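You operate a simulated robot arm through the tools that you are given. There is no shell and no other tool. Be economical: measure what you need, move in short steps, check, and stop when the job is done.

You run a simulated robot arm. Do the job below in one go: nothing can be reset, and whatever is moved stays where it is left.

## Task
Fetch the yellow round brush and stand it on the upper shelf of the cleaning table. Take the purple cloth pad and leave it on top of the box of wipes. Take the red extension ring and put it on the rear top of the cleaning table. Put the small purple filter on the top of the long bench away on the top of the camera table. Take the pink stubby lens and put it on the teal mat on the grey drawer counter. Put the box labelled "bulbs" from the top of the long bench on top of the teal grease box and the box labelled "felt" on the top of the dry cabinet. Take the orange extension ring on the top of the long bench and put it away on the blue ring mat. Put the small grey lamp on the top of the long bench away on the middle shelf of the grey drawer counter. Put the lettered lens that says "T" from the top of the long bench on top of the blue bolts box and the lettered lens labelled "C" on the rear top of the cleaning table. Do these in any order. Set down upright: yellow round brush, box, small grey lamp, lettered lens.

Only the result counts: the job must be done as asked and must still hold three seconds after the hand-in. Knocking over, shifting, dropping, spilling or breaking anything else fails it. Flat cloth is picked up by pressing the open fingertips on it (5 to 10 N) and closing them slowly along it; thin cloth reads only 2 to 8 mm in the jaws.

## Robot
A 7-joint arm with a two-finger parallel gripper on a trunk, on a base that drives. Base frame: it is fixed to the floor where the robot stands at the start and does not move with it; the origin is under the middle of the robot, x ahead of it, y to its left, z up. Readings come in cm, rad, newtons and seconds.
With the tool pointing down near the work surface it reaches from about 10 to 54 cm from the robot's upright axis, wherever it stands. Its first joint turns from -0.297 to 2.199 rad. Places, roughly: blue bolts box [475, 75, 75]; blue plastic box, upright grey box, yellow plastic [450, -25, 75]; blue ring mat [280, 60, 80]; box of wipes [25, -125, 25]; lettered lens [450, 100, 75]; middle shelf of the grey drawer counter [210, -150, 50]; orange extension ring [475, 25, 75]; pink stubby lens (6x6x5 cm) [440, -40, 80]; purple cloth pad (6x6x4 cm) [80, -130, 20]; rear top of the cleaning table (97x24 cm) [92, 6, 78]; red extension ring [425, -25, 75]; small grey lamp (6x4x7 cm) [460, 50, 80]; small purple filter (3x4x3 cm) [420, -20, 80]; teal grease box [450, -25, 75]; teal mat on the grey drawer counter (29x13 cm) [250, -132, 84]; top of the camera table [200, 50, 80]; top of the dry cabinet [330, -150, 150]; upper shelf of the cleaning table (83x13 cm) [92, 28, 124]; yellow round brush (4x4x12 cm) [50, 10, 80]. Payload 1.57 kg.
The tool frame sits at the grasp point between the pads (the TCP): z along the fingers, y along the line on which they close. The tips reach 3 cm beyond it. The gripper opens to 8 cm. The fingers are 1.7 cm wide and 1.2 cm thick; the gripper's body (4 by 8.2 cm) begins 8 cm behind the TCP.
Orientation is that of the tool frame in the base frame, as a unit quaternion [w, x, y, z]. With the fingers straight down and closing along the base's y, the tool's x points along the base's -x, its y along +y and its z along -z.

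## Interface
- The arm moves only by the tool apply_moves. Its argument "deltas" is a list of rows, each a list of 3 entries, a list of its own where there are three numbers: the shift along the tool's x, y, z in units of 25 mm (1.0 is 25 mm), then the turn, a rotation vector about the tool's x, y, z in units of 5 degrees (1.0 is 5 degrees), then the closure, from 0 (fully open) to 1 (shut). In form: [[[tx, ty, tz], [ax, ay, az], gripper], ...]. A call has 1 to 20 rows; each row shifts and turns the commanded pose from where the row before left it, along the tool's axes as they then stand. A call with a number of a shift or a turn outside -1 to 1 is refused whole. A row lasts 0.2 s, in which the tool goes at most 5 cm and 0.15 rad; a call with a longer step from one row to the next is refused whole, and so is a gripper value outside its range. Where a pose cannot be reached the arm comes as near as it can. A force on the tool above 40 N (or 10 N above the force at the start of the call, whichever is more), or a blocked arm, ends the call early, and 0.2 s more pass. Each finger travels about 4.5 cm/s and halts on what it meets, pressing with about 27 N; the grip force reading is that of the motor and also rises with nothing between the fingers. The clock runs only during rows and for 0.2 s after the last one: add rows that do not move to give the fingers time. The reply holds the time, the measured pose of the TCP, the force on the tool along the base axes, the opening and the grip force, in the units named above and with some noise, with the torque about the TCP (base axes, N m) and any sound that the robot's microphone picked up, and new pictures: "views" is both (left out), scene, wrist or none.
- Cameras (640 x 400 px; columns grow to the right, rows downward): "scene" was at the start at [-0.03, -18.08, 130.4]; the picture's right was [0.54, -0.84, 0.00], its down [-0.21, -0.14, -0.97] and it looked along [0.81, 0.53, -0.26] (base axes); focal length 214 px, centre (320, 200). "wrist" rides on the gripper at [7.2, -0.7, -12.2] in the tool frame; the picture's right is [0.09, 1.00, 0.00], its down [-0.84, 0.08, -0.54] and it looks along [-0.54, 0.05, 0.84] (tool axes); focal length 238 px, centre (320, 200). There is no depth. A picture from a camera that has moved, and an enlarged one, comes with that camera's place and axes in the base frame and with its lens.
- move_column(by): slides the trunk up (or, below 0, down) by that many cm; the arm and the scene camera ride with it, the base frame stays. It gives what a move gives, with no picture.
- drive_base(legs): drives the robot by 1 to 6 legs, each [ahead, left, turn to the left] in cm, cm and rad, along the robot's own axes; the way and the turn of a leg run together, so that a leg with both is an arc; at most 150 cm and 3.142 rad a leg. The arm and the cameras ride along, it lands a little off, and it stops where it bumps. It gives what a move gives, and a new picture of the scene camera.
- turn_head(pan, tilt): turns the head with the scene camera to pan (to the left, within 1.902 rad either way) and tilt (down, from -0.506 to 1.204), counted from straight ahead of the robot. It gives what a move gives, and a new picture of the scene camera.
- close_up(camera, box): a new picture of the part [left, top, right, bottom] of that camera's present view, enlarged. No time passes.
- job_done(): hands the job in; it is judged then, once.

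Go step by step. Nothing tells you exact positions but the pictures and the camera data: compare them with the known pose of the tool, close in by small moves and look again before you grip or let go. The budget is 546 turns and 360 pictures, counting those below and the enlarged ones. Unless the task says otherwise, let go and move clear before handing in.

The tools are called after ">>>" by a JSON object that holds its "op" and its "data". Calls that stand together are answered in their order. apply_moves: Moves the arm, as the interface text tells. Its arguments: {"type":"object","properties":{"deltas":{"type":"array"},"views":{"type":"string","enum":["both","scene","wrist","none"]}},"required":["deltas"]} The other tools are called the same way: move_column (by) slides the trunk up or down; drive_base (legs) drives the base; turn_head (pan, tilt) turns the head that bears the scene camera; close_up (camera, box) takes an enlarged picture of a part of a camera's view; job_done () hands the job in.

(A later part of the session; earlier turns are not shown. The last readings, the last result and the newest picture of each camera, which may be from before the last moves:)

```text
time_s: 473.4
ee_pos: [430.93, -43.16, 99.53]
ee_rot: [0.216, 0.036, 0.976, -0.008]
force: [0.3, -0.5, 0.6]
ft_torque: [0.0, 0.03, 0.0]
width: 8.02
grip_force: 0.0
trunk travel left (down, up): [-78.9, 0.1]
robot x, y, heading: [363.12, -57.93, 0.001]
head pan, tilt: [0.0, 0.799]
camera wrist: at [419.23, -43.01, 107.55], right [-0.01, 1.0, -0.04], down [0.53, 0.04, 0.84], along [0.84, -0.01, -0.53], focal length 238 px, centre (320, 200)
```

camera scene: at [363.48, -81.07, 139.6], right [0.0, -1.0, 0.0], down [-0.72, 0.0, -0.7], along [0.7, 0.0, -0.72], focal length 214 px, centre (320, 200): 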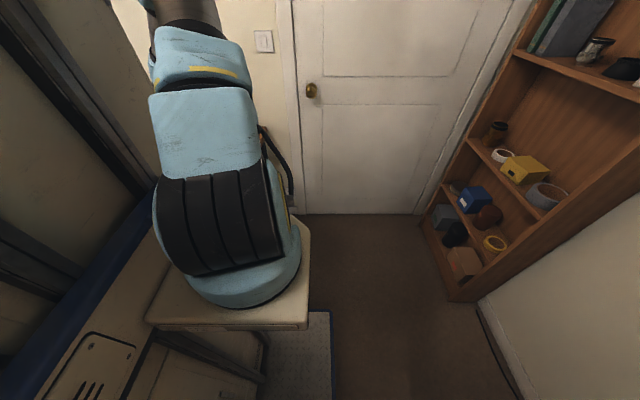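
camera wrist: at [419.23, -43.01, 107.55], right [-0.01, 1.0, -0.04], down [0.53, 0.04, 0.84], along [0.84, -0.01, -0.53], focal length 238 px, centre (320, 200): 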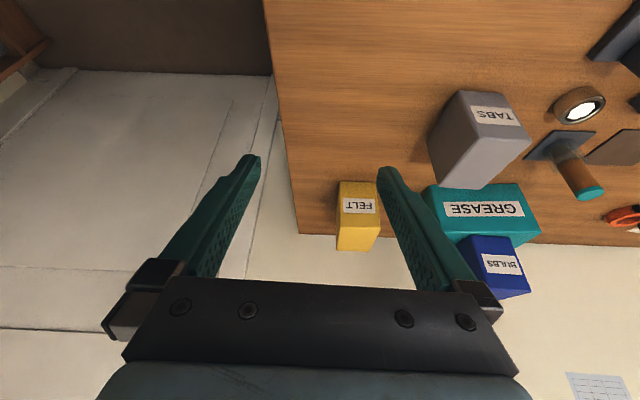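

>>> {"op": "drive_base", "data": {"legs": [[11, 2, 0]]}}

>>> {"op": "close_up", "data": {"camera": "wrist", "box": [280, 100, 480, 240]}}

```text
time_s: 474.6
ee_pos: [442.01, -41.14, 99.55]
ee_rot: [0.215, 0.037, 0.976, -0.008]
force: [0.5, -1.1, -0.9]
ft_torque: [0.03, 0.02, -0.01]
width: 8.01
grip_force: 0.1
trunk travel left (down, up): [-78.9, 0.1]
robot x, y, heading: [374.57, -55.69, 0.0]
head pan, tilt: [0.0, 0.799]
camera scene: at [374.59, -79.1, 139.6], right [0.0, -1.0, 0.0], down [-0.72, 0.0, -0.7], along [0.7, 0.0, -0.72], focal length 214 px, centre (320, 200)
```

scene: 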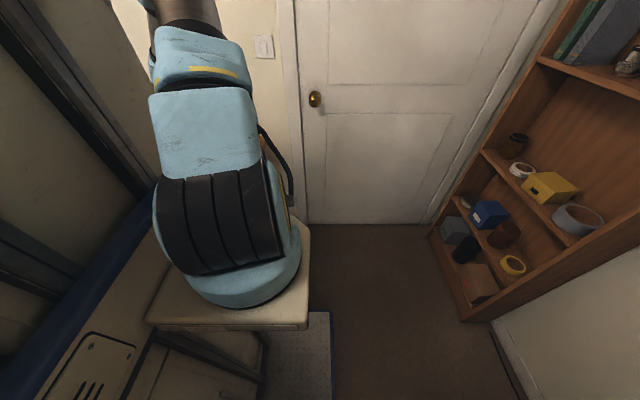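

```text
2.86 times, centred on (380, 170) of wrist
camera zoom: at [430.33, -41.04, 107.56], right [-0.01, 1.0, -0.04], down [0.53, 0.04, 0.84], along [0.84, -0.01, -0.53], focal length 681 px, centre (149, 286)
```

zoom: 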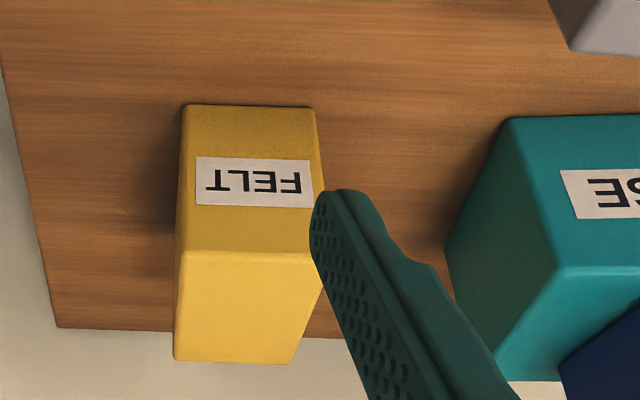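

FELT: 6.9 × 11.5 × 9.7 cm at about (462, -36.3). I align yaw, tilt slightly more, and hover in front of it.

>>> {"op": "apply_moves", "data": {"deltas": [[[-0.64, 0.38, 0.565], [-0.11, -0.33, -0.19], 0], [[-0.64, 0.38, 0.565], [-0.11, -0.33, -0.19], 0], [[-0.64, 0.38, 0.565], [-0.11, -0.33, -0.19], 0], [[-0.64, 0.38, 0.565], [-0.11, -0.33, -0.19], 0], [[-0.64, 0.38, 0.565], [-0.11, -0.33, -0.19], 0], [[-0.64, 0.38, 0.565], [-0.11, -0.33, -0.19], 0], [[0, 0, 0], [0, 0, 0], 0]], "views": "wrist"}}

```text
time_s: 476.2
ee_pos: [454.52, -35.95, 96.7]
ee_rot: [0.299, -0.02, 0.954, 0.006]
force: [-0.2, 0.2, -0.2]
ft_torque: [0.0, -0.04, -0.02]
width: 7.99
grip_force: 0.1
trunk travel left (down, up): [-78.9, 0.1]
robot x, y, heading: [374.57, -55.96, -0.001]
head pan, tilt: [0.0, 0.799]
camera wrist: at [441.76, -37.1, 102.68], right [-0.12, 0.99, -0.05], down [0.37, 0.09, 0.92], along [0.92, 0.09, -0.38], focal length 238 px, centre (320, 200)
```

wrist: 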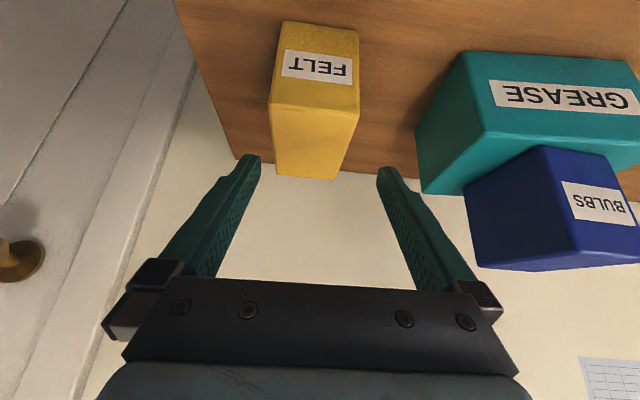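

>>> {"op": "apply_moves", "data": {"deltas": [[[0.24, -0.14, 0], [0, 0, 0], 0], [[0.24, -0.14, 0.9], [0, 0, 0], 0], [[0, 0, 0.9], [0, 0, 0], 0], [[0, 0, 0.5], [0, 0, 0], 0], [[0, 0, 0], [0, 0, 0], 0]], "views": "wrist"}}

```text
time_s: 477.4
ee_pos: [456.93, -36.57, 91.42]
ee_rot: [0.299, -0.019, 0.954, 0.006]
force: [0.1, -0.5, 0.5]
ft_torque: [0.0, 0.04, 0.01]
width: 7.99
grip_force: 0.2
trunk travel left (down, up): [-78.9, 0.1]
robot x, y, heading: [374.69, -56.02, -0.004]
head pan, tilt: [0.0, 0.799]
camera wrist: at [444.15, -37.68, 97.32], right [-0.12, 0.99, -0.05], down [0.37, 0.09, 0.92], along [0.92, 0.09, -0.38], focal length 238 px, centre (320, 200)
```

wrist: 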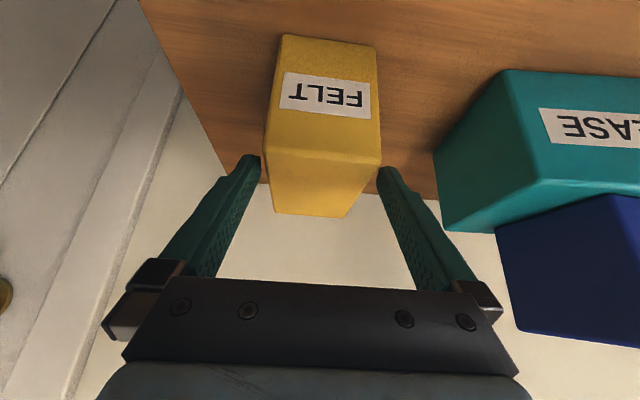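

>>> {"op": "apply_moves", "data": {"deltas": [[[0, 0.03, 0.6], [0, 0, 0], 0], [[0, 0, 0], [0, 0, 0], 0]], "views": "none"}}

>>> {"op": "apply_moves", "data": {"deltas": [[[0, 0, 0.8], [0, 0, 0], 0], [[0, 0, 0.8], [0, 0, 0], 0], [[0, 0, 0], [0, 0, 0], 0]], "views": "wrist"}}

```text
time_s: 478.0
ee_pos: [457.84, -36.34, 90.19]
ee_rot: [0.299, -0.019, 0.954, 0.006]
force: [-0.3, -0.3, -0.2]
ft_torque: [-0.02, -0.02, 0.0]
width: 7.98
grip_force: 0.1
trunk travel left (down, up): [-78.9, 0.1]
robot x, y, heading: [374.64, -55.6, -0.003]
head pan, tilt: [0.0, 0.799]
```

```text
time_s: 478.8
ee_pos: [460.12, -36.36, 86.97]
ee_rot: [0.298, -0.02, 0.954, 0.007]
force: [-0.7, -0.1, -0.5]
ft_torque: [-0.03, -0.02, 0.0]
width: 8.0
grip_force: 0.0
trunk travel left (down, up): [-78.9, 0.1]
robot x, y, heading: [374.37, -56.01, -0.003]
head pan, tilt: [0.0, 0.799]
camera wrist: at [447.27, -37.5, 92.82], right [-0.12, 0.99, -0.05], down [0.37, 0.09, 0.92], along [0.92, 0.09, -0.38], focal length 238 px, centre (320, 200)
```

wrist: 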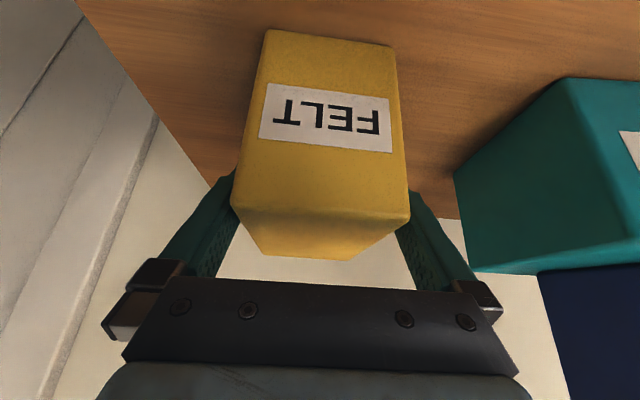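

>>> {"op": "apply_moves", "data": {"deltas": [[[0.05, 0, 0.3], [0, 0, 0], 0], [[0, 0, 0], [0, 0, 0], 0.1], [[0, 0, 0], [0, 0, 0], 0.2], [[0, 0, 0], [0, 0, 0], 0.4], [[0, 0, 0], [0, 0, 0], 0.5], [[0, 0, 0], [0, 0, 0], 0.5]], "views": "none"}}

>>> {"op": "apply_moves", "data": {"deltas": [[[-0.57, 0, -0.82], [0, 0, 0], 0.6], [[-0.57, 0, -0.82], [0, 0, 0], 0.6], [[-0.57, 0, -0.82], [0, 0, 0], 0.6], [[-0.57, 0, -0.82], [0, 0, 0], 0.6], [[-0.57, 0, -0.82], [0, 0, 0], 0.6], [[-0.57, 0, -0.82], [0, 0, 0], 0.6], [[0, 0, 0], [0, 0, 0], 0.6]], "views": "wrist"}}

```text
time_s: 480.2
ee_pos: [460.45, -36.39, 86.22]
ee_rot: [0.3, -0.02, 0.954, 0.006]
force: [1.4, -0.9, 1.4]
ft_torque: [-0.18, -0.17, 0.03]
width: 6.97
grip_force: 26.9
trunk travel left (down, up): [-78.9, 0.1]
robot x, y, heading: [374.74, -55.93, 0.003]
head pan, tilt: [0.0, 0.799]
```

```text
time_s: 481.8
ee_pos: [460.41, -36.19, 101.05]
ee_rot: [0.299, -0.019, 0.954, 0.006]
force: [1.2, -0.2, -2.3]
ft_torque: [-0.02, 0.0, 0.02]
width: 6.99
grip_force: 26.8
trunk travel left (down, up): [-78.9, 0.1]
robot x, y, heading: [374.78, -55.93, -0.002]
head pan, tilt: [0.0, 0.799]
camera wrist: at [447.61, -37.39, 107.05], right [-0.12, 0.99, -0.05], down [0.37, 0.09, 0.92], along [0.92, 0.09, -0.38], focal length 238 px, centre (320, 200)
```

wrist: 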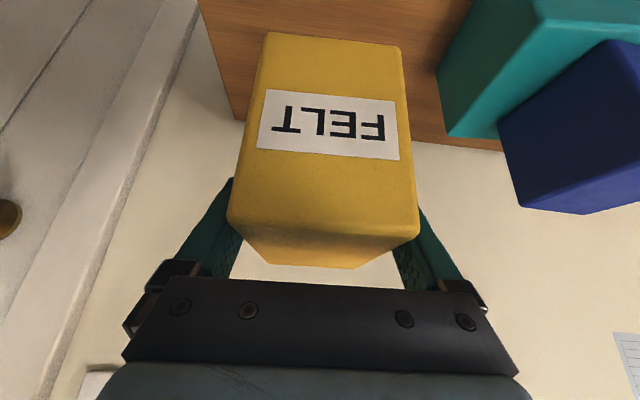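

FELT held. I back away from the bench and raise the arm high for the dry cabinet top.

>>> {"op": "drive_base", "data": {"legs": [[-65, -5, 0]]}}

>>> {"op": "apply_moves", "data": {"deltas": [[[-0.57, 0, -0.82], [0, 0, 0], 0.6], [[-0.57, 0, -0.82], [0, 0, 0], 0.6], [[-0.57, 0, -0.82], [0, 0, 0], 0.6], [[-0.57, 0, -0.82], [0, 0, 0], 0.6], [[-0.57, 0, -0.82], [0, 0, 0], 0.6], [[-0.57, 0, -0.82], [0, 0, 0], 0.6], [[-0.57, 0, -0.82], [0, 0, 0], 0.6], [[-0.57, 0, -0.82], [0, 0, 0], 0.6], [[-0.57, 0, -0.82], [0, 0, 0], 0.6], [[-0.57, 0, -0.82], [0, 0, 0], 0.6], [[-0.57, 0, -0.82], [0, 0, 0], 0.6], [[-0.57, 0, -0.82], [0, 0, 0], 0.6], [[0, 0, 0], [0, 0, 0], 0.6]], "views": "none"}}

>>> {"op": "apply_moves", "data": {"deltas": [[[-0.57, 0, -0.82], [0, 0, 0], 0.6], [[-0.57, 0, -0.82], [0, 0, 0], 0.6], [[-0.57, 0, -0.82], [0, 0, 0], 0.6], [[-0.57, 0, -0.82], [0, 0, 0], 0.6], [[-0.57, 0, -0.82], [0, 0, 0], 0.6], [[-0.57, 0, -0.82], [0, 0, 0], 0.6], [[-0.57, 0, -0.82], [0, 0, 0], 0.6], [[-0.57, 0, -0.82], [0, 0, 0], 0.6], [[-0.57, 0, -0.82], [0, 0, 0], 0.6], [[-0.57, 0, -0.82], [0, 0, 0], 0.6], [[-0.57, 0, -0.82], [0, 0, 0], 0.6], [[-0.57, 0, -0.82], [0, 0, 0], 0.6], [[0, 0, 0], [0, 0, 0], 0.6]], "views": "scene"}}

```text
time_s: 485.4
ee_pos: [395.09, -41.36, 101.11]
ee_rot: [0.299, -0.019, 0.954, 0.007]
force: [-0.3, 0.4, -2.9]
ft_torque: [0.02, 0.0, -0.02]
width: 6.98
grip_force: 27.1
trunk travel left (down, up): [-78.9, 0.1]
robot x, y, heading: [309.05, -60.64, -0.001]
head pan, tilt: [0.0, 0.799]
camera scene: at [309.2, -84.03, 139.59], right [0.0, -1.0, 0.0], down [-0.72, 0.0, -0.7], along [0.7, 0.0, -0.72], focal length 214 px, centre (320, 200)
```

scene: 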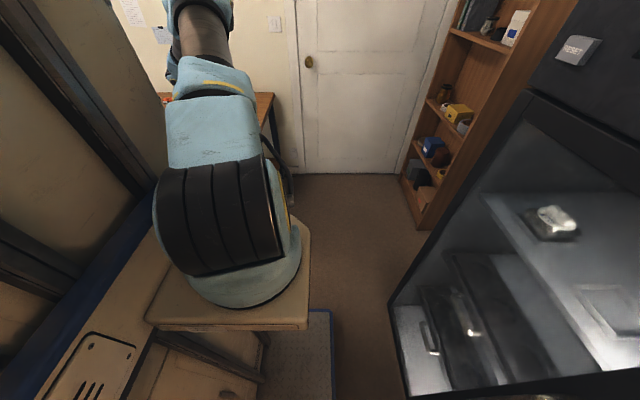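

```text
time_s: 488.2
ee_pos: [395.04, -41.22, 130.98]
ee_rot: [0.299, -0.018, 0.954, 0.006]
force: [-0.3, -0.3, -2.6]
ft_torque: [-0.01, 0.01, -0.01]
width: 6.98
grip_force: 27.1
trunk travel left (down, up): [-78.9, 0.1]
robot x, y, heading: [308.75, -60.98, 0.0]
head pan, tilt: [0.0, 0.799]
```

```text
time_s: 491.0
ee_pos: [391.49, -46.42, 149.95]
ee_rot: [0.301, -0.019, 0.954, 0.007]
force: [-0.1, -0.3, -2.6]
ft_torque: [0.01, 0.01, 0.0]
width: 6.97
grip_force: 27.0
out of reach, approached as far as the arm can: row 4, 5, 6, 7, 8, 9, 10, 11, 12
trunk travel left (down, up): [-78.9, 0.1]
robot x, y, heading: [308.95, -61.14, -0.004]
head pan, tilt: [0.0, 0.799]
camera scene: at [309.21, -84.02, 139.6], right [0.0, -1.0, 0.0], down [-0.72, 0.0, -0.7], along [0.7, 0.0, -0.72], focal length 214 px, centre (320, 200)
```

scene: 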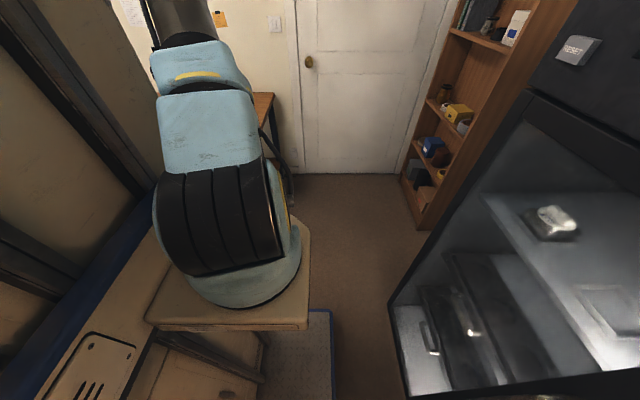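

>>> {"op": "apply_moves", "data": {"deltas": [[[0.82, 0, -0.57], [0, 0, 0], 0.6], [[0.82, 0, -0.57], [0, 0, 0], 0.6], [[0.82, 0, -0.57], [0, 0, 0], 0.6], [[0.82, 0, -0.57], [0, 0, 0], 0.6], [[0.82, 0, -0.57], [0, 0, 0], 0.6], [[0.82, 0, -0.57], [0, 0, 0], 0.6], [[0.82, 0, -0.57], [0, 0, 0], 0.6], [[0, 0, 0], [0, 0, 0], 0.6]], "views": "none"}}

```text
time_s: 492.8
ee_pos: [373.95, -47.13, 149.65]
ee_rot: [0.299, -0.018, 0.954, 0.006]
force: [-0.5, 0.0, -1.9]
ft_torque: [0.01, 0.03, -0.03]
width: 7.0
grip_force: 26.9
trunk travel left (down, up): [-78.9, 0.1]
robot x, y, heading: [308.89, -61.17, -0.001]
head pan, tilt: [0.0, 0.799]
```

>>> {"op": "apply_moves", "data": {"deltas": [[[-0.57, 0, -0.82], [0, 0, 0], 0.6], [[-0.57, 0, -0.82], [0, 0, 0], 0.6], [[-0.57, 0, -0.82], [0, 0, 0], 0.6], [[-0.57, 0, -0.82], [0, 0, 0], 0.6], [[-0.57, 0, -0.82], [0, 0, 0], 0.6], [[0, 0, 0], [0, 0, 0], 0.6]], "views": "wrist"}}

```text
time_s: 494.2
ee_pos: [374.07, -47.1, 162.21]
ee_rot: [0.298, -0.02, 0.954, 0.006]
force: [-0.9, 0.1, -2.2]
ft_torque: [0.03, 0.04, 0.01]
width: 6.98
grip_force: 26.9
trunk travel left (down, up): [-78.9, 0.1]
robot x, y, heading: [309.07, -60.81, -0.005]
head pan, tilt: [0.0, 0.799]
camera wrist: at [361.24, -48.35, 168.17], right [-0.11, 0.99, -0.05], down [0.37, 0.09, 0.92], along [0.92, 0.09, -0.38], focal length 238 px, centre (320, 200)
```

wrist: 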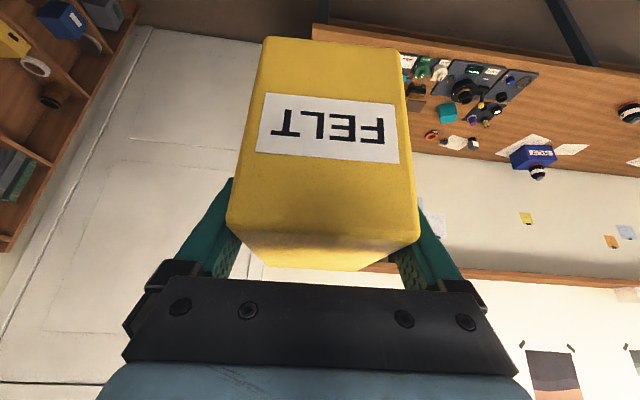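

Height reached (z 162). I turn to face the dry cabinet.

>>> {"op": "drive_base", "data": {"legs": [[0, 0, -1.571]]}}

>>> {"op": "turn_head", "data": {"pan": 0.0, "tilt": 0.1}}

>>> {"op": "apply_moves", "data": {"deltas": [[[0, 0, 0], [0, 0, 0], 0.6]], "views": "wrist"}}

```text
time_s: 498.4
ee_pos: [322.73, -125.9, 162.26]
ee_rot: [0.216, 0.661, 0.688, -0.208]
force: [0.2, -0.2, -1.9]
ft_torque: [0.01, 0.0, 0.0]
width: 6.98
grip_force: 27.0
trunk travel left (down, up): [-78.9, 0.1]
robot x, y, heading: [308.85, -61.0, -1.572]
head pan, tilt: [0.0, 0.799]
camera scene: at [286.16, -61.12, 139.59], right [-1.0, 0.0, 0.0], down [0.0, 0.72, -0.7], along [0.0, -0.7, -0.72], focal length 214 px, centre (320, 200)
```

scene: 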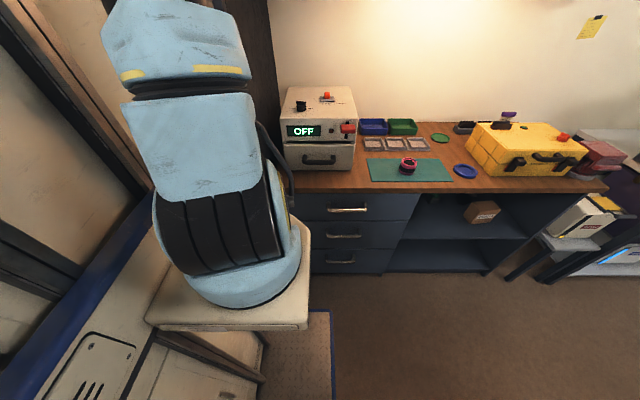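

```text
time_s: 499.5
ee_pos: [322.78, -125.93, 162.26]
ee_rot: [0.216, 0.661, 0.688, -0.207]
force: [0.5, 0.0, -2.6]
ft_torque: [0.05, 0.01, 0.0]
width: 6.98
grip_force: 26.7
trunk travel left (down, up): [-78.9, 0.1]
robot x, y, heading: [308.96, -60.9, -1.571]
head pan, tilt: [0.0, 0.099]
camera scene: at [286.16, -62.25, 145.89], right [-1.0, 0.0, 0.0], down [0.0, 0.1, -0.99], along [0.0, -0.99, -0.1], focal length 214 px, centre (320, 200)
```

scene: 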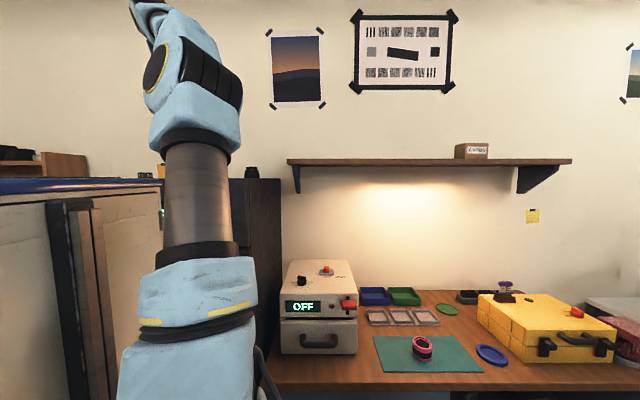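

```text
time_s: 499.9
ee_pos: [322.98, -125.85, 162.41]
ee_rot: [0.216, 0.661, 0.688, -0.207]
force: [-0.1, 0.4, -3.0]
ft_torque: [0.01, 0.01, 0.0]
width: 7.0
grip_force: 26.7
trunk travel left (down, up): [-78.9, 0.1]
robot x, y, heading: [308.7, -60.49, -1.571]
head pan, tilt: [0.0, 0.099]
camera wrist: at [321.62, -113.03, 168.16], right [0.99, 0.12, -0.05], down [0.09, -0.37, 0.92], along [0.09, -0.92, -0.38], focal length 238 px, centre (320, 200)
```

wrist: 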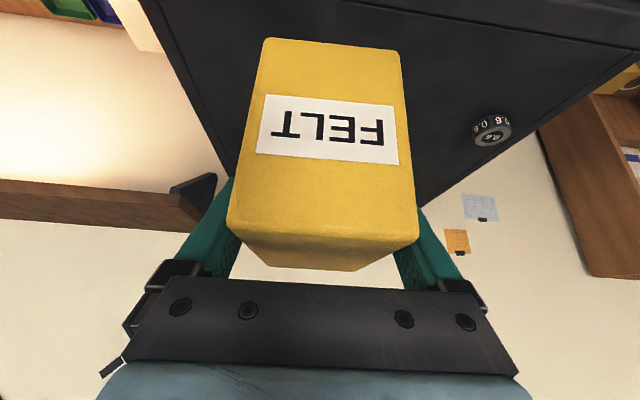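

The cabinet top is free at x≈322 (a dial sits at x≈342). I drive 9 cm closer and lower the box.

>>> {"op": "drive_base", "data": {"legs": [[9, 0, 0]]}}

>>> {"op": "apply_moves", "data": {"deltas": [[[0.34, 0, 0.49], [0, 0, 0], 0.6], [[0.34, 0, 0.49], [0, 0, 0], 0.6], [[0, 0, 0], [0, 0, 0], 0.6]], "views": "wrist"}}

```text
time_s: 501.0
ee_pos: [322.83, -134.88, 162.23]
ee_rot: [0.216, 0.661, 0.688, -0.208]
force: [0.4, 0.6, -2.5]
ft_torque: [-0.01, -0.01, 0.01]
width: 6.99
grip_force: 27.2
trunk travel left (down, up): [-78.9, 0.1]
robot x, y, heading: [308.75, -69.91, -1.572]
head pan, tilt: [0.0, 0.099]
camera scene: at [286.16, -71.28, 145.9], right [-1.0, 0.0, 0.0], down [0.0, 0.1, -1.0], along [0.0, -1.0, -0.1], focal length 214 px, centre (320, 200)
```

scene: 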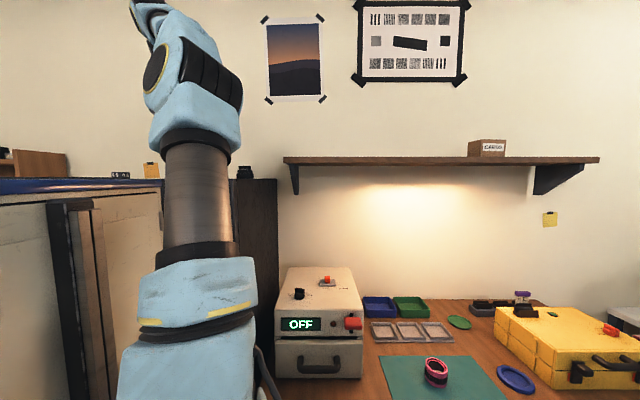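

```text
time_s: 501.8
ee_pos: [322.76, -134.92, 159.29]
ee_rot: [0.216, 0.66, 0.689, -0.208]
force: [0.6, -0.1, -1.8]
ft_torque: [0.0, -0.01, -0.01]
width: 7.01
grip_force: 27.2
trunk travel left (down, up): [-78.9, 0.1]
robot x, y, heading: [308.84, -69.99, -1.572]
head pan, tilt: [0.0, 0.099]
camera wrist: at [321.62, -122.07, 165.18], right [0.99, 0.12, -0.05], down [0.09, -0.37, 0.92], along [0.09, -0.92, -0.38], focal length 238 px, centre (320, 200)
```

wrist: 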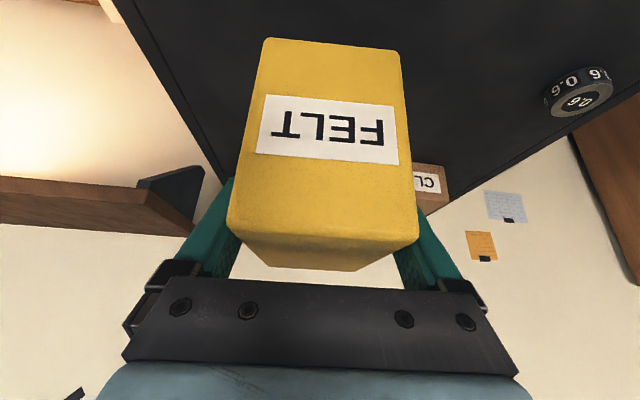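

Another box (label "CL…") sits behind; I back off 4 cm so FELT stays clear of it.

>>> {"op": "drive_base", "data": {"legs": [[-4, 0, 0]]}}

>>> {"op": "apply_moves", "data": {"deltas": [[[0.34, 0, 0.49], [0, 0, 0], 0.6], [[0, 0, 0], [0, 0, 0], 0.6]], "views": "wrist"}}

```text
time_s: 502.7
ee_pos: [322.84, -131.0, 159.27]
ee_rot: [0.216, 0.661, 0.689, -0.207]
force: [-1.2, 0.9, -3.1]
ft_torque: [0.04, 0.01, 0.01]
width: 6.98
grip_force: 27.1
trunk travel left (down, up): [-78.9, 0.1]
robot x, y, heading: [308.61, -65.91, -1.572]
head pan, tilt: [0.0, 0.099]
camera scene: at [286.16, -67.32, 145.9], right [-1.0, 0.0, 0.0], down [0.0, 0.1, -0.99], along [0.0, -0.99, -0.1], focal length 214 px, centre (320, 200)
```

scene: 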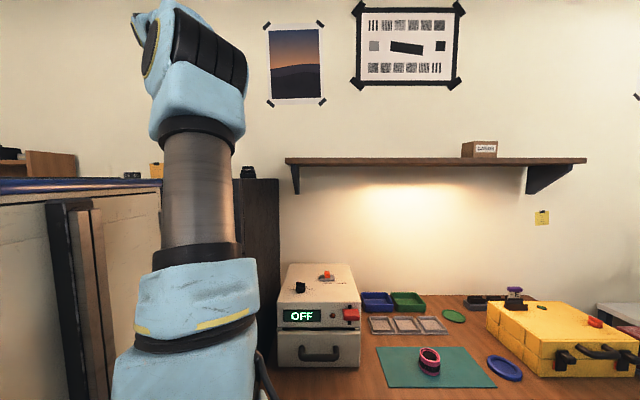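

```text
time_s: 503.3
ee_pos: [322.81, -130.93, 157.68]
ee_rot: [0.216, 0.661, 0.688, -0.207]
force: [0.0, -0.6, -1.8]
ft_torque: [0.02, 0.0, -0.03]
width: 6.98
grip_force: 26.8
trunk travel left (down, up): [-78.9, 0.1]
robot x, y, heading: [308.87, -65.88, -1.575]
head pan, tilt: [0.0, 0.099]
camera wrist: at [321.61, -118.09, 163.62], right [0.99, 0.12, -0.05], down [0.09, -0.37, 0.92], along [0.09, -0.92, -0.38], focal length 238 px, centre (320, 200)
```

wrist: 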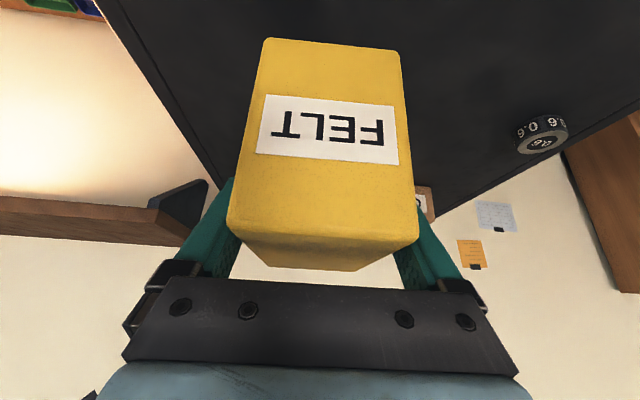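

>>> {"op": "apply_moves", "data": {"deltas": [[[0.14, 0, 0.2], [0, 0, 0], 0.6], [[0, 0, 0], [0, 0, 0], 0.6]], "views": "none"}}

>>> {"op": "apply_moves", "data": {"deltas": [[[0.08, 0, 0.11], [0, 0, 0], 0.6], [[0, 0, 0], [0, 0, 0], 0.6]], "views": "none"}}

>>> {"op": "apply_moves", "data": {"deltas": [[[0.06, 0, 0.08], [0, 0, 0], 0.6], [[0, 0, 0], [0, 0, 0], 0.6]], "views": "wrist"}}

```text
time_s: 503.9
ee_pos: [322.86, -130.98, 157.12]
ee_rot: [0.216, 0.661, 0.688, -0.207]
force: [0.9, 0.0, -2.7]
ft_torque: [-0.02, -0.01, 0.03]
width: 7.0
grip_force: 26.6
trunk travel left (down, up): [-78.9, 0.1]
robot x, y, heading: [309.42, -66.06, -1.576]
head pan, tilt: [0.0, 0.099]
```

```text
time_s: 504.5
ee_pos: [322.8, -130.95, 156.83]
ee_rot: [0.217, 0.661, 0.688, -0.207]
force: [-0.3, -0.3, -2.0]
ft_torque: [0.01, -0.01, 0.0]
width: 7.0
grip_force: 26.8
trunk travel left (down, up): [-78.9, 0.1]
robot x, y, heading: [309.25, -65.97, -1.569]
head pan, tilt: [0.0, 0.099]
```

```text
time_s: 505.1
ee_pos: [322.97, -130.87, 156.57]
ee_rot: [0.215, 0.661, 0.688, -0.207]
force: [-0.2, 0.3, -2.4]
ft_torque: [0.01, 0.02, 0.02]
width: 7.0
grip_force: 26.4
trunk travel left (down, up): [-78.9, 0.1]
robot x, y, heading: [309.11, -65.91, -1.57]
head pan, tilt: [0.0, 0.099]
camera wrist: at [321.62, -118.06, 162.5], right [0.99, 0.12, -0.05], down [0.09, -0.37, 0.92], along [0.09, -0.92, -0.38], focal length 238 px, centre (320, 200)
```

wrist: 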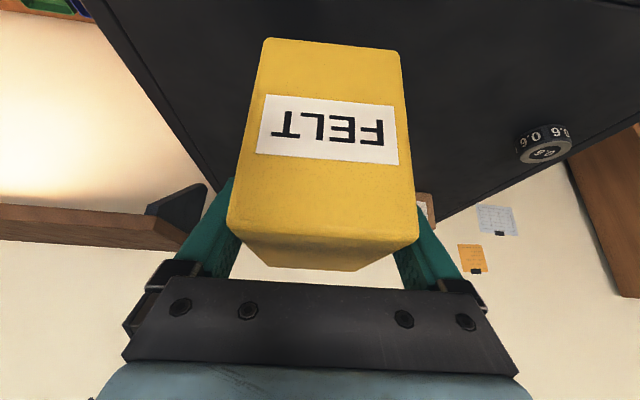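

>>> {"op": "apply_moves", "data": {"deltas": [[[0.08, 0, 0.11], [0, 0, 0], 0.6], [[0, 0, 0], [0, 0, 0], 0.6]], "views": "none"}}

>>> {"op": "apply_moves", "data": {"deltas": [[[0.08, 0, 0.11], [0, 0, 0], 0.6], [[0, 0, 0], [0, 0, 0], 0.6]], "views": "none"}}

>>> {"op": "apply_moves", "data": {"deltas": [[[0.08, 0, 0.11], [0, 0, 0], 0.6], [[0, 0, 0], [0, 0, 0], 0.6]], "views": "none"}}

```text
time_s: 505.7
ee_pos: [322.81, -130.9, 156.15]
ee_rot: [0.215, 0.661, 0.689, -0.207]
force: [0.0, -0.6, -1.8]
ft_torque: [0.01, 0.04, -0.01]
width: 7.02
grip_force: 26.7
trunk travel left (down, up): [-78.9, 0.1]
robot x, y, heading: [309.28, -65.99, -1.569]
head pan, tilt: [0.0, 0.099]
```

```text
time_s: 506.3
ee_pos: [322.79, -130.88, 155.8]
ee_rot: [0.216, 0.661, 0.688, -0.208]
force: [-0.4, 0.5, -2.4]
ft_torque: [0.0, -0.03, 0.0]
width: 7.0
grip_force: 27.3
trunk travel left (down, up): [-78.9, 0.1]
robot x, y, heading: [309.17, -66.07, -1.57]
head pan, tilt: [0.0, 0.099]
```

```text
time_s: 506.9
ee_pos: [322.85, -130.96, 155.46]
ee_rot: [0.216, 0.661, 0.688, -0.207]
force: [-0.6, -0.3, -1.4]
ft_torque: [0.03, 0.0, 0.04]
width: 6.98
grip_force: 26.3
trunk travel left (down, up): [-78.9, 0.1]
robot x, y, heading: [308.3, -66.22, -1.571]
head pan, tilt: [0.0, 0.099]
```

Triangulating the dial suggests the cabinet top is at about z=145.5. I continue down accordingly.

>>> {"op": "apply_moves", "data": {"deltas": [[[0.23, 0, 0.33], [0, 0, 0], 0.6], [[0.23, 0, 0.33], [0, 0, 0], 0.6], [[0, 0, 0], [0, 0, 0], 0.6]], "views": "wrist"}}

```text
time_s: 507.7
ee_pos: [322.78, -130.95, 153.61]
ee_rot: [0.217, 0.66, 0.689, -0.206]
force: [-0.6, -0.4, -2.8]
ft_torque: [0.02, 0.0, 0.01]
width: 6.98
grip_force: 26.8
trunk travel left (down, up): [-78.9, 0.1]
robot x, y, heading: [308.99, -65.93, -1.567]
head pan, tilt: [0.0, 0.099]
camera wrist: at [321.59, -118.05, 159.48], right [0.99, 0.12, -0.05], down [0.09, -0.37, 0.92], along [0.09, -0.92, -0.38], focal length 238 px, centre (320, 200)
```

wrist: 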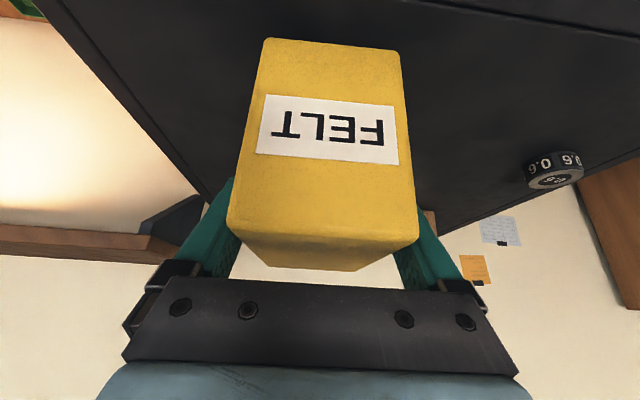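

>>> {"op": "apply_moves", "data": {"deltas": [[[0.11, 0, 0.16], [0, 0, 0], 0.6], [[0, 0, 0], [0, 0, 0], 0.6]], "views": "none"}}

>>> {"op": "apply_moves", "data": {"deltas": [[[0.09, 0, 0.13], [0, 0, 0], 0.6], [[0, 0, 0], [0, 0, 0], 0.6]], "views": "none"}}

>>> {"op": "apply_moves", "data": {"deltas": [[[0.06, 0, 0.08], [0, 0, 0], 0.6], [[0, 0, 0], [0, 0, 0], 0.6]], "views": "none"}}

```text
time_s: 508.3
ee_pos: [322.77, -130.88, 153.06]
ee_rot: [0.215, 0.661, 0.688, -0.207]
force: [0.4, -1.2, -2.8]
ft_torque: [-0.01, 0.0, -0.01]
width: 7.0
grip_force: 26.2
trunk travel left (down, up): [-78.9, 0.1]
robot x, y, heading: [309.29, -65.66, -1.576]
head pan, tilt: [0.0, 0.099]
```

```text
time_s: 508.9
ee_pos: [322.87, -130.91, 152.71]
ee_rot: [0.216, 0.661, 0.689, -0.207]
force: [-0.8, -0.2, -2.2]
ft_torque: [0.01, -0.01, 0.02]
width: 6.98
grip_force: 27.1
trunk travel left (down, up): [-78.9, 0.1]
robot x, y, heading: [308.9, -66.07, -1.576]
head pan, tilt: [0.0, 0.099]
```

```text
time_s: 509.5
ee_pos: [322.79, -130.88, 152.53]
ee_rot: [0.216, 0.661, 0.688, -0.207]
force: [0.8, -0.4, -2.8]
ft_torque: [0.03, -0.03, -0.01]
width: 7.0
grip_force: 26.6
trunk travel left (down, up): [-78.9, 0.1]
robot x, y, heading: [309.03, -66.03, -1.567]
head pan, tilt: [0.0, 0.099]
```

>>> {"op": "apply_moves", "data": {"deltas": [[[0.06, 0, 0.08], [0, 0, 0], 0.6], [[0, 0, 0], [0, 0, 0], 0.6]], "views": "none"}}

>>> {"op": "apply_moves", "data": {"deltas": [[[0.06, 0, 0.08], [0, 0, 0], 0.6], [[0, 0, 0], [0, 0, 0], 0.6]], "views": "none"}}

>>> {"op": "apply_moves", "data": {"deltas": [[[0.05, 0, 0.07], [0, 0, 0], 0.6], [[0, 0, 0], [0, 0, 0], 0.6]], "views": "none"}}

```text
time_s: 510.1
ee_pos: [322.84, -130.82, 152.12]
ee_rot: [0.215, 0.661, 0.688, -0.207]
force: [0.6, -0.5, -2.7]
ft_torque: [0.04, 0.03, 0.01]
width: 6.99
grip_force: 26.8
trunk travel left (down, up): [-78.9, 0.1]
robot x, y, heading: [309.12, -65.77, -1.572]
head pan, tilt: [0.0, 0.099]
```

```text
time_s: 510.7
ee_pos: [322.84, -130.82, 152.1]
ee_rot: [0.217, 0.661, 0.688, -0.208]
force: [-0.1, -2.6, 11.0]
ft_torque: [0.52, 0.03, -0.03]
width: 7.0
grip_force: 26.4
trunk travel left (down, up): [-78.9, 0.1]
robot x, y, heading: [309.07, -66.13, -1.578]
head pan, tilt: [0.0, 0.099]
```

```text
time_s: 511.3
ee_pos: [322.82, -130.82, 151.8]
ee_rot: [0.218, 0.661, 0.688, -0.208]
force: [-1.8, -3.6, 22.0]
ft_torque: [0.03, 0.0, 0.23]
width: 6.92
grip_force: 26.8
trunk travel left (down, up): [-78.9, 0.1]
robot x, y, heading: [308.86, -65.82, -1.573]
head pan, tilt: [0.0, 0.099]
```

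Contact at z≈152. I ease off, release and withdraw.

>>> {"op": "apply_moves", "data": {"deltas": [[[-0.06, 0, -0.09], [0, 0, 0], 0.6], [[0, 0, 0], [0, 0, 0], 0.12], [[0, 0, 0], [0, 0, 0], 0.06], [[0, 0, 0], [0, 0, 0], 0], [[0, 0, 0], [0, 0, 0], 0]], "views": "wrist"}}

>>> {"op": "apply_moves", "data": {"deltas": [[[0, 0, -0.4], [0, 0, 0], 0], [[0, 0, -0.9], [0, 0, 0], 0], [[0, 0, -1], [0, 0, 0], 0], [[0, 0, -1], [0, 0, 0], 0], [[0, 0, -1], [0, 0, 0], 0], [[0, 0, 0], [0, 0, 0], 0]], "views": "wrist"}}

```text
time_s: 512.5
ee_pos: [322.9, -130.82, 152.07]
ee_rot: [0.216, 0.66, 0.689, -0.207]
force: [0.2, -0.5, 0.9]
ft_torque: [0.04, 0.0, 0.02]
width: 8.0
grip_force: 0.1
trunk travel left (down, up): [-78.9, 0.1]
robot x, y, heading: [309.33, -65.82, -1.573]
head pan, tilt: [0.0, 0.099]
camera wrist: at [321.63, -117.99, 157.9], right [0.99, 0.12, -0.05], down [0.09, -0.37, 0.92], along [0.09, -0.92, -0.38], focal length 238 px, centre (320, 200)
```

wrist: 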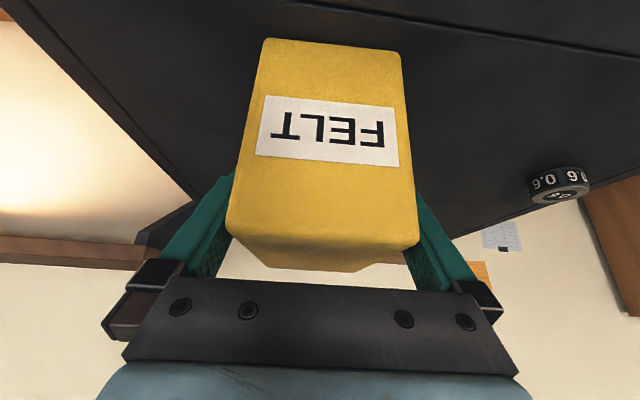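

```text
time_s: 513.9
ee_pos: [322.5, -124.61, 160.81]
ee_rot: [0.215, 0.661, 0.688, -0.207]
force: [-0.4, 0.3, -0.1]
ft_torque: [0.01, 0.01, -0.04]
width: 8.0
grip_force: 0.1
trunk travel left (down, up): [-78.9, 0.1]
robot x, y, heading: [308.76, -65.92, -1.575]
head pan, tilt: [0.0, 0.099]
camera wrist: at [321.32, -111.8, 166.8], right [0.99, 0.12, -0.05], down [0.09, -0.37, 0.92], along [0.09, -0.92, -0.38], focal length 238 px, centre (320, 200)
```

wrist: 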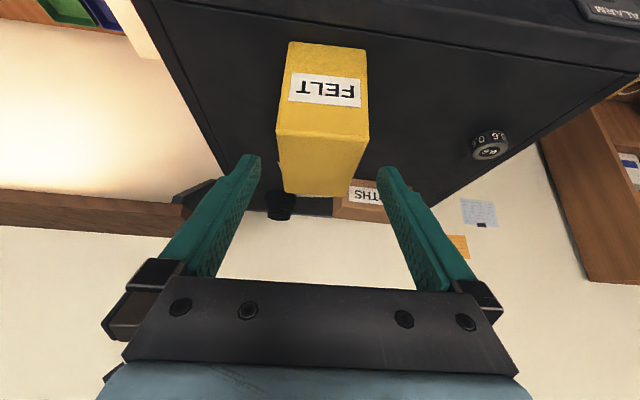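

FELT is on the cabinet. Now I return to the bench for the orange ring and lower the arm on the way.

>>> {"op": "drive_base", "data": {"legs": [[-5, 0, 0], [0, 0, 1.573], [45, 0, 0], [0, 45, 0]]}}

>>> {"op": "apply_moves", "data": {"deltas": [[[0.4, 0, 0.85], [0, 0.1, 0], 0], [[0.4, 0, 0.85], [0, 0.1, 0], 0], [[0.4, 0, 0.85], [0, 0.1, 0], 0], [[0.4, 0, 0.85], [0, 0.1, 0], 0], [[0.4, 0, 0.85], [0, 0.1, 0], 0], [[0.4, 0, 0.85], [0, 0.1, 0], 0], [[0.4, 0, 0.85], [0, 0.1, 0], 0], [[0.4, 0, 0.85], [0, 0.1, 0], 0], [[0.4, 0, 0.85], [0, 0.1, 0], 0], [[0.4, 0, 0.85], [0, 0.1, 0], 0], [[0.4, 0, 0.85], [0, 0.1, 0], 0], [[0.4, 0, 0.85], [0, 0.1, 0], 0], [[0.4, 0, 0.85], [0, 0.1, 0], 0], [[0.4, 0, 0.85], [0, 0.1, 0], 0], [[0.4, 0, 0.85], [0, 0.1, 0], 0], [[0.4, 0, 0.85], [0, 0.1, 0], 0], [[0.4, 0, 0.85], [0, 0.1, 0], 0], [[0.4, 0, 0.85], [0, 0.1, 0], 0], [[0.4, 0, 0.85], [0, 0.1, 0], 0], [[0, 0, 0], [0, 0, 0], 0]], "views": "wrist"}}

```text
time_s: 523.2
ee_pos: [413.36, -3.17, 160.93]
ee_rot: [0.298, -0.014, 0.954, 0.005]
force: [-0.7, -0.8, 0.3]
ft_torque: [0.01, 0.0, -0.03]
width: 7.98
grip_force: 0.1
trunk travel left (down, up): [-78.9, 0.1]
robot x, y, heading: [354.44, -16.31, -0.007]
head pan, tilt: [0.0, 0.099]
camera scene: at [355.62, -39.34, 145.9], right [-0.01, -1.0, 0.0], down [-0.1, 0.0, -1.0], along [0.99, -0.01, -0.1], focal length 214 px, centre (320, 200)
```

scene: 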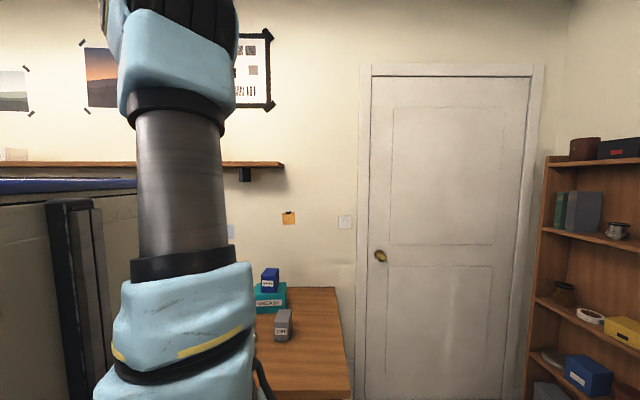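

```text
time_s: 527.4
ee_pos: [417.25, -3.13, 116.46]
ee_rot: [0.219, -0.016, 0.975, 0.004]
force: [0.4, -0.4, -0.2]
ft_torque: [0.01, 0.0, 0.0]
width: 8.01
grip_force: 0.0
trunk travel left (down, up): [-78.9, 0.1]
robot x, y, heading: [354.36, -16.07, -0.01]
head pan, tilt: [0.0, 0.099]
camera wrist: at [405.59, -4.11, 124.47], right [-0.11, 0.99, -0.04], down [0.52, 0.09, 0.85], along [0.85, 0.08, -0.53], focal length 238 px, centre (320, 200)
```

wrist: 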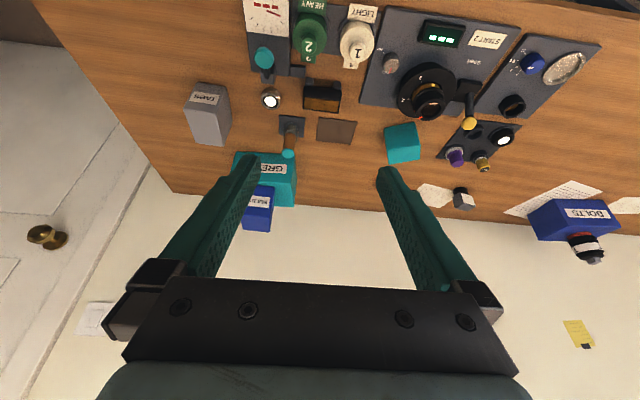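

The ring mat table is best reached from the gap between it and the bench. First I go in for the orange ring.

>>> {"op": "drive_base", "data": {"legs": [[19, 24, 0.007]]}}

>>> {"op": "apply_moves", "data": {"deltas": [[[0.1, 0.1, 0.9], [0, -0.5, 0], 0], [[0.1, 0.1, 0.9], [0, -0.5, 0], 0], [[0.1, 0.1, 0.9], [0, -0.5, 0], 0], [[0, 0.1, 0.9], [0, -0.5, 0], 0], [[-0.1, 0.1, 0.9], [0, -0.5, 0], 0], [[-0.2, 0.1, 0.9], [0, -0.5, 0], 0], [[0, 0, 0], [0, 0, 0], 0]], "views": "wrist"}}

```text
time_s: 529.5
ee_pos: [436.42, 21.21, 116.58]
ee_rot: [0.218, -0.018, 0.976, 0.004]
force: [-0.1, 0.2, 0.1]
ft_torque: [0.01, 0.0, -0.04]
width: 8.01
grip_force: 0.1
trunk travel left (down, up): [-78.9, 0.1]
robot x, y, heading: [373.64, 7.69, -0.004]
head pan, tilt: [0.0, 0.099]
camera scene: at [375.06, -15.5, 145.9], right [0.0, -1.0, 0.0], down [-0.1, 0.0, -1.0], along [1.0, 0.0, -0.1], focal length 214 px, centre (320, 200)
```

scene: 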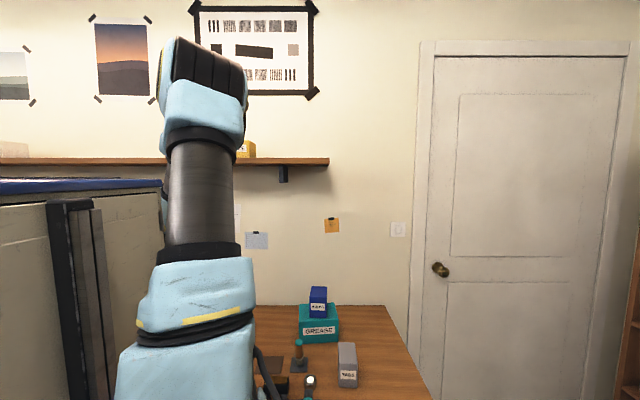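

```text
time_s: 531.1
ee_pos: [443.32, 22.94, 105.31]
ee_rot: [0.345, -0.019, 0.938, 0.007]
force: [-0.7, -0.1, 1.0]
ft_torque: [0.02, -0.01, 0.02]
width: 8.0
grip_force: 0.2
trunk travel left (down, up): [-78.9, 0.1]
robot x, y, heading: [373.82, 7.49, 0.002]
head pan, tilt: [0.0, 0.099]
camera wrist: at [430.05, 21.82, 109.92], right [-0.11, 0.99, -0.06], down [0.28, 0.09, 0.95], along [0.95, 0.09, -0.29], focal length 238 px, centre (320, 200)
```

wrist: 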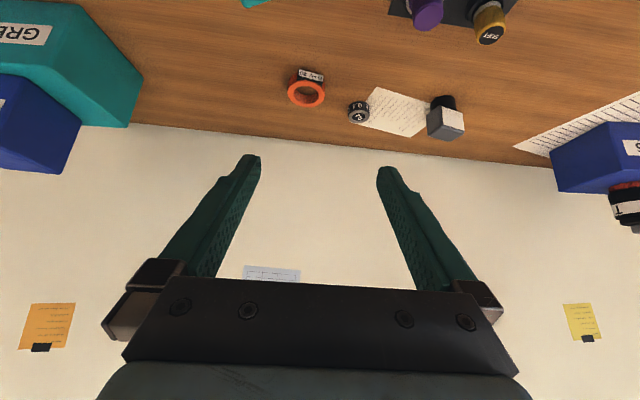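

The ring is at (464, 21.4); a teal box sits in front, so I'll use less tilt (≈28°) to keep the camera above it.

>>> {"op": "drive_base", "data": {"legs": [[2.5, 0, 0]]}}

>>> {"op": "apply_moves", "data": {"deltas": [[[-0.9, -0.2, 0.5], [0, 0.4, 0], 0], [[-0.9, -0.2, 0.5], [0, 0.4, 0], 0], [[-0.9, -0.2, 0.45], [0, 0.4, 0], 0], [[-0.9, -0.1, 0.4], [0, 0.4, 0], 0], [[-0.9, -0.1, 0.4], [0, 0.4, 0], 0], [[-0.3, 0, 0.6], [0, 0.4, 0], 0], [[0, 0, 0], [0, 0, 0], 0]], "views": "wrist"}}

```text
time_s: 531.9
ee_pos: [445.97, 22.96, 105.33]
ee_rot: [0.344, -0.017, 0.939, 0.006]
force: [0.0, 0.1, 0.0]
ft_torque: [0.04, 0.01, 0.01]
width: 7.99
grip_force: 0.0
trunk travel left (down, up): [-78.9, 0.1]
robot x, y, heading: [376.26, 7.8, -0.001]
head pan, tilt: [0.0, 0.099]
camera scene: at [377.55, -15.49, 145.9], right [0.0, -1.0, 0.0], down [-0.1, 0.0, -1.0], along [1.0, 0.0, -0.1], focal length 214 px, centre (320, 200)
```

scene: 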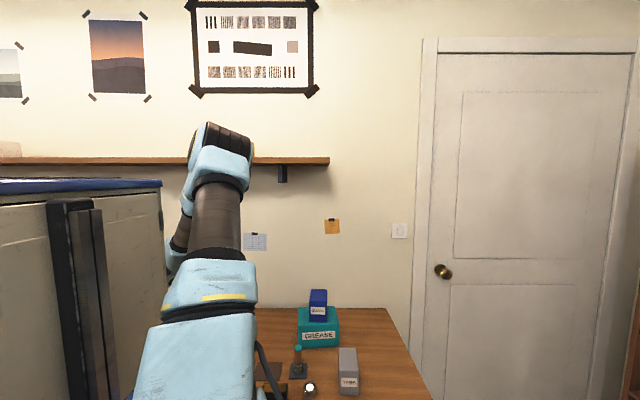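

```text
time_s: 533.5
ee_pos: [459.66, 21.57, 106.61]
ee_rot: [0.243, -0.019, 0.97, 0.006]
force: [1.2, -0.3, 1.1]
ft_torque: [-0.01, -0.01, -0.03]
width: 8.01
grip_force: 0.1
trunk travel left (down, up): [-78.9, 0.1]
robot x, y, heading: [376.33, 7.48, -0.006]
head pan, tilt: [0.0, 0.099]
camera wrist: at [447.63, 20.43, 113.9], right [-0.12, 0.99, -0.04], down [0.48, 0.1, 0.87], along [0.87, 0.08, -0.48], focal length 238 px, centre (320, 200)
```

wrist: 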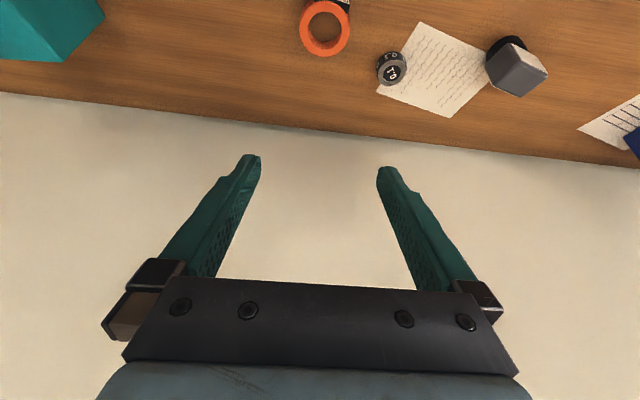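

>>> {"op": "apply_moves", "data": {"deltas": [[[0.377, -0.03, 1], [0, 0, 0], 0], [[0.377, -0.03, 1], [0, 0, 0], 0], [[0.377, -0.03, 1], [0, 0, 0], 0], [[0.377, -0.03, 1], [0, 0, 0], 0], [[0.377, -0.03, 1], [0, 0, 0], 0], [[0.377, -0.03, 1], [0, 0, 0], 0], [[0, 0, 0], [0, 0, 0], 0]], "views": "wrist"}}

```text
time_s: 535.1
ee_pos: [461.96, 21.15, 90.64]
ee_rot: [0.245, -0.018, 0.969, 0.005]
force: [-0.3, -0.1, -0.2]
ft_torque: [-0.02, 0.0, -0.02]
width: 8.0
grip_force: 0.2
trunk travel left (down, up): [-78.9, 0.1]
robot x, y, heading: [376.37, 7.65, -0.003]
head pan, tilt: [0.0, 0.099]
camera wrist: at [449.83, 19.97, 97.97], right [-0.12, 0.99, -0.04], down [0.48, 0.1, 0.87], along [0.87, 0.08, -0.48], focal length 238 px, centre (320, 200)
```

wrist: 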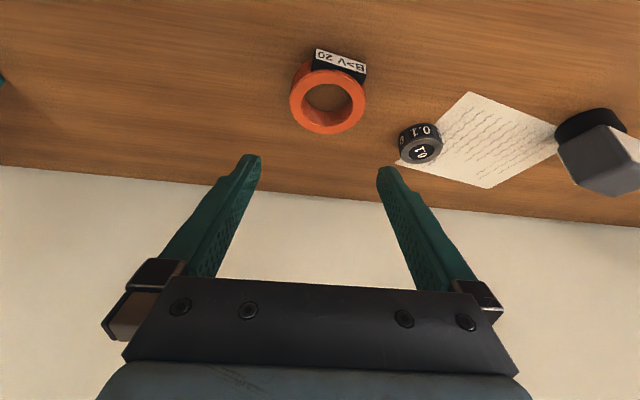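

>>> {"op": "apply_moves", "data": {"deltas": [[[0.45, 0.05, 0.9], [0, 0, 0], 0], [[0.45, 0.05, 0.9], [0, 0, 0], 0], [[0.4, 0, 0.75], [0, 0, 0], 0], [[0, 0, 0], [0, 0, 0], 0]], "views": "wrist"}}

```text
time_s: 536.1
ee_pos: [462.12, 21.27, 83.5]
ee_rot: [0.244, -0.018, 0.97, 0.005]
force: [-0.4, 0.0, 0.1]
ft_torque: [0.02, -0.01, 0.0]
width: 7.99
grip_force: 0.0
trunk travel left (down, up): [-78.9, 0.1]
robot x, y, heading: [376.1, 8.14, -0.002]
head pan, tilt: [0.0, 0.099]
camera wrist: at [450.02, 20.21, 90.8], right [-0.12, 0.99, -0.04], down [0.48, 0.1, 0.87], along [0.87, 0.08, -0.48], focal length 238 px, centre (320, 200)
```

wrist: 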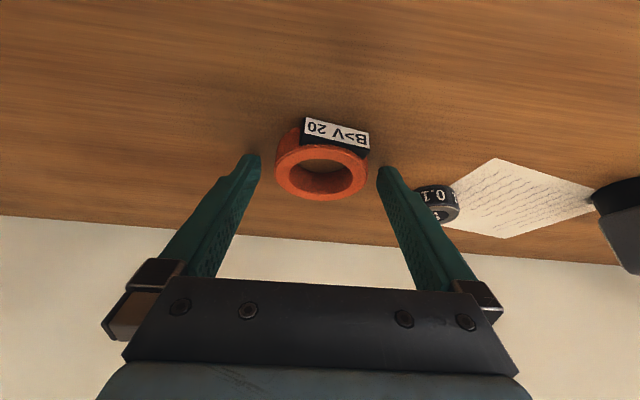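

>>> {"op": "apply_moves", "data": {"deltas": [[[0.08, 0, 0.18], [0, 0, 0], 0], [[0, 0, 0], [0, 0, 0], 0.1], [[0, 0, 0], [0, 0, 0], 0.2], [[0, 0, 0], [0, 0, 0], 0.35], [[0, 0, 0], [0, 0, 0], 0.5], [[0, 0, 0], [0, 0, 0], 0.5]], "views": "wrist"}}

```text
time_s: 537.5
ee_pos: [462.19, 21.3, 83.04]
ee_rot: [0.245, -0.019, 0.969, 0.005]
force: [0.4, -3.3, 5.3]
ft_torque: [-0.25, -0.06, -0.05]
width: 6.12
grip_force: 27.3
trunk travel left (down, up): [-78.9, 0.1]
robot x, y, heading: [376.18, 7.63, 0.002]
head pan, tilt: [0.0, 0.099]
camera wrist: at [450.06, 20.19, 90.36], right [-0.12, 0.99, -0.04], down [0.48, 0.1, 0.87], along [0.87, 0.08, -0.48], focal length 238 px, centre (320, 200)
```

wrist: 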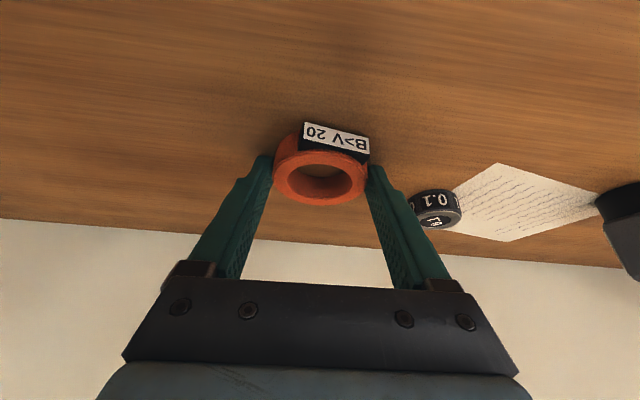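

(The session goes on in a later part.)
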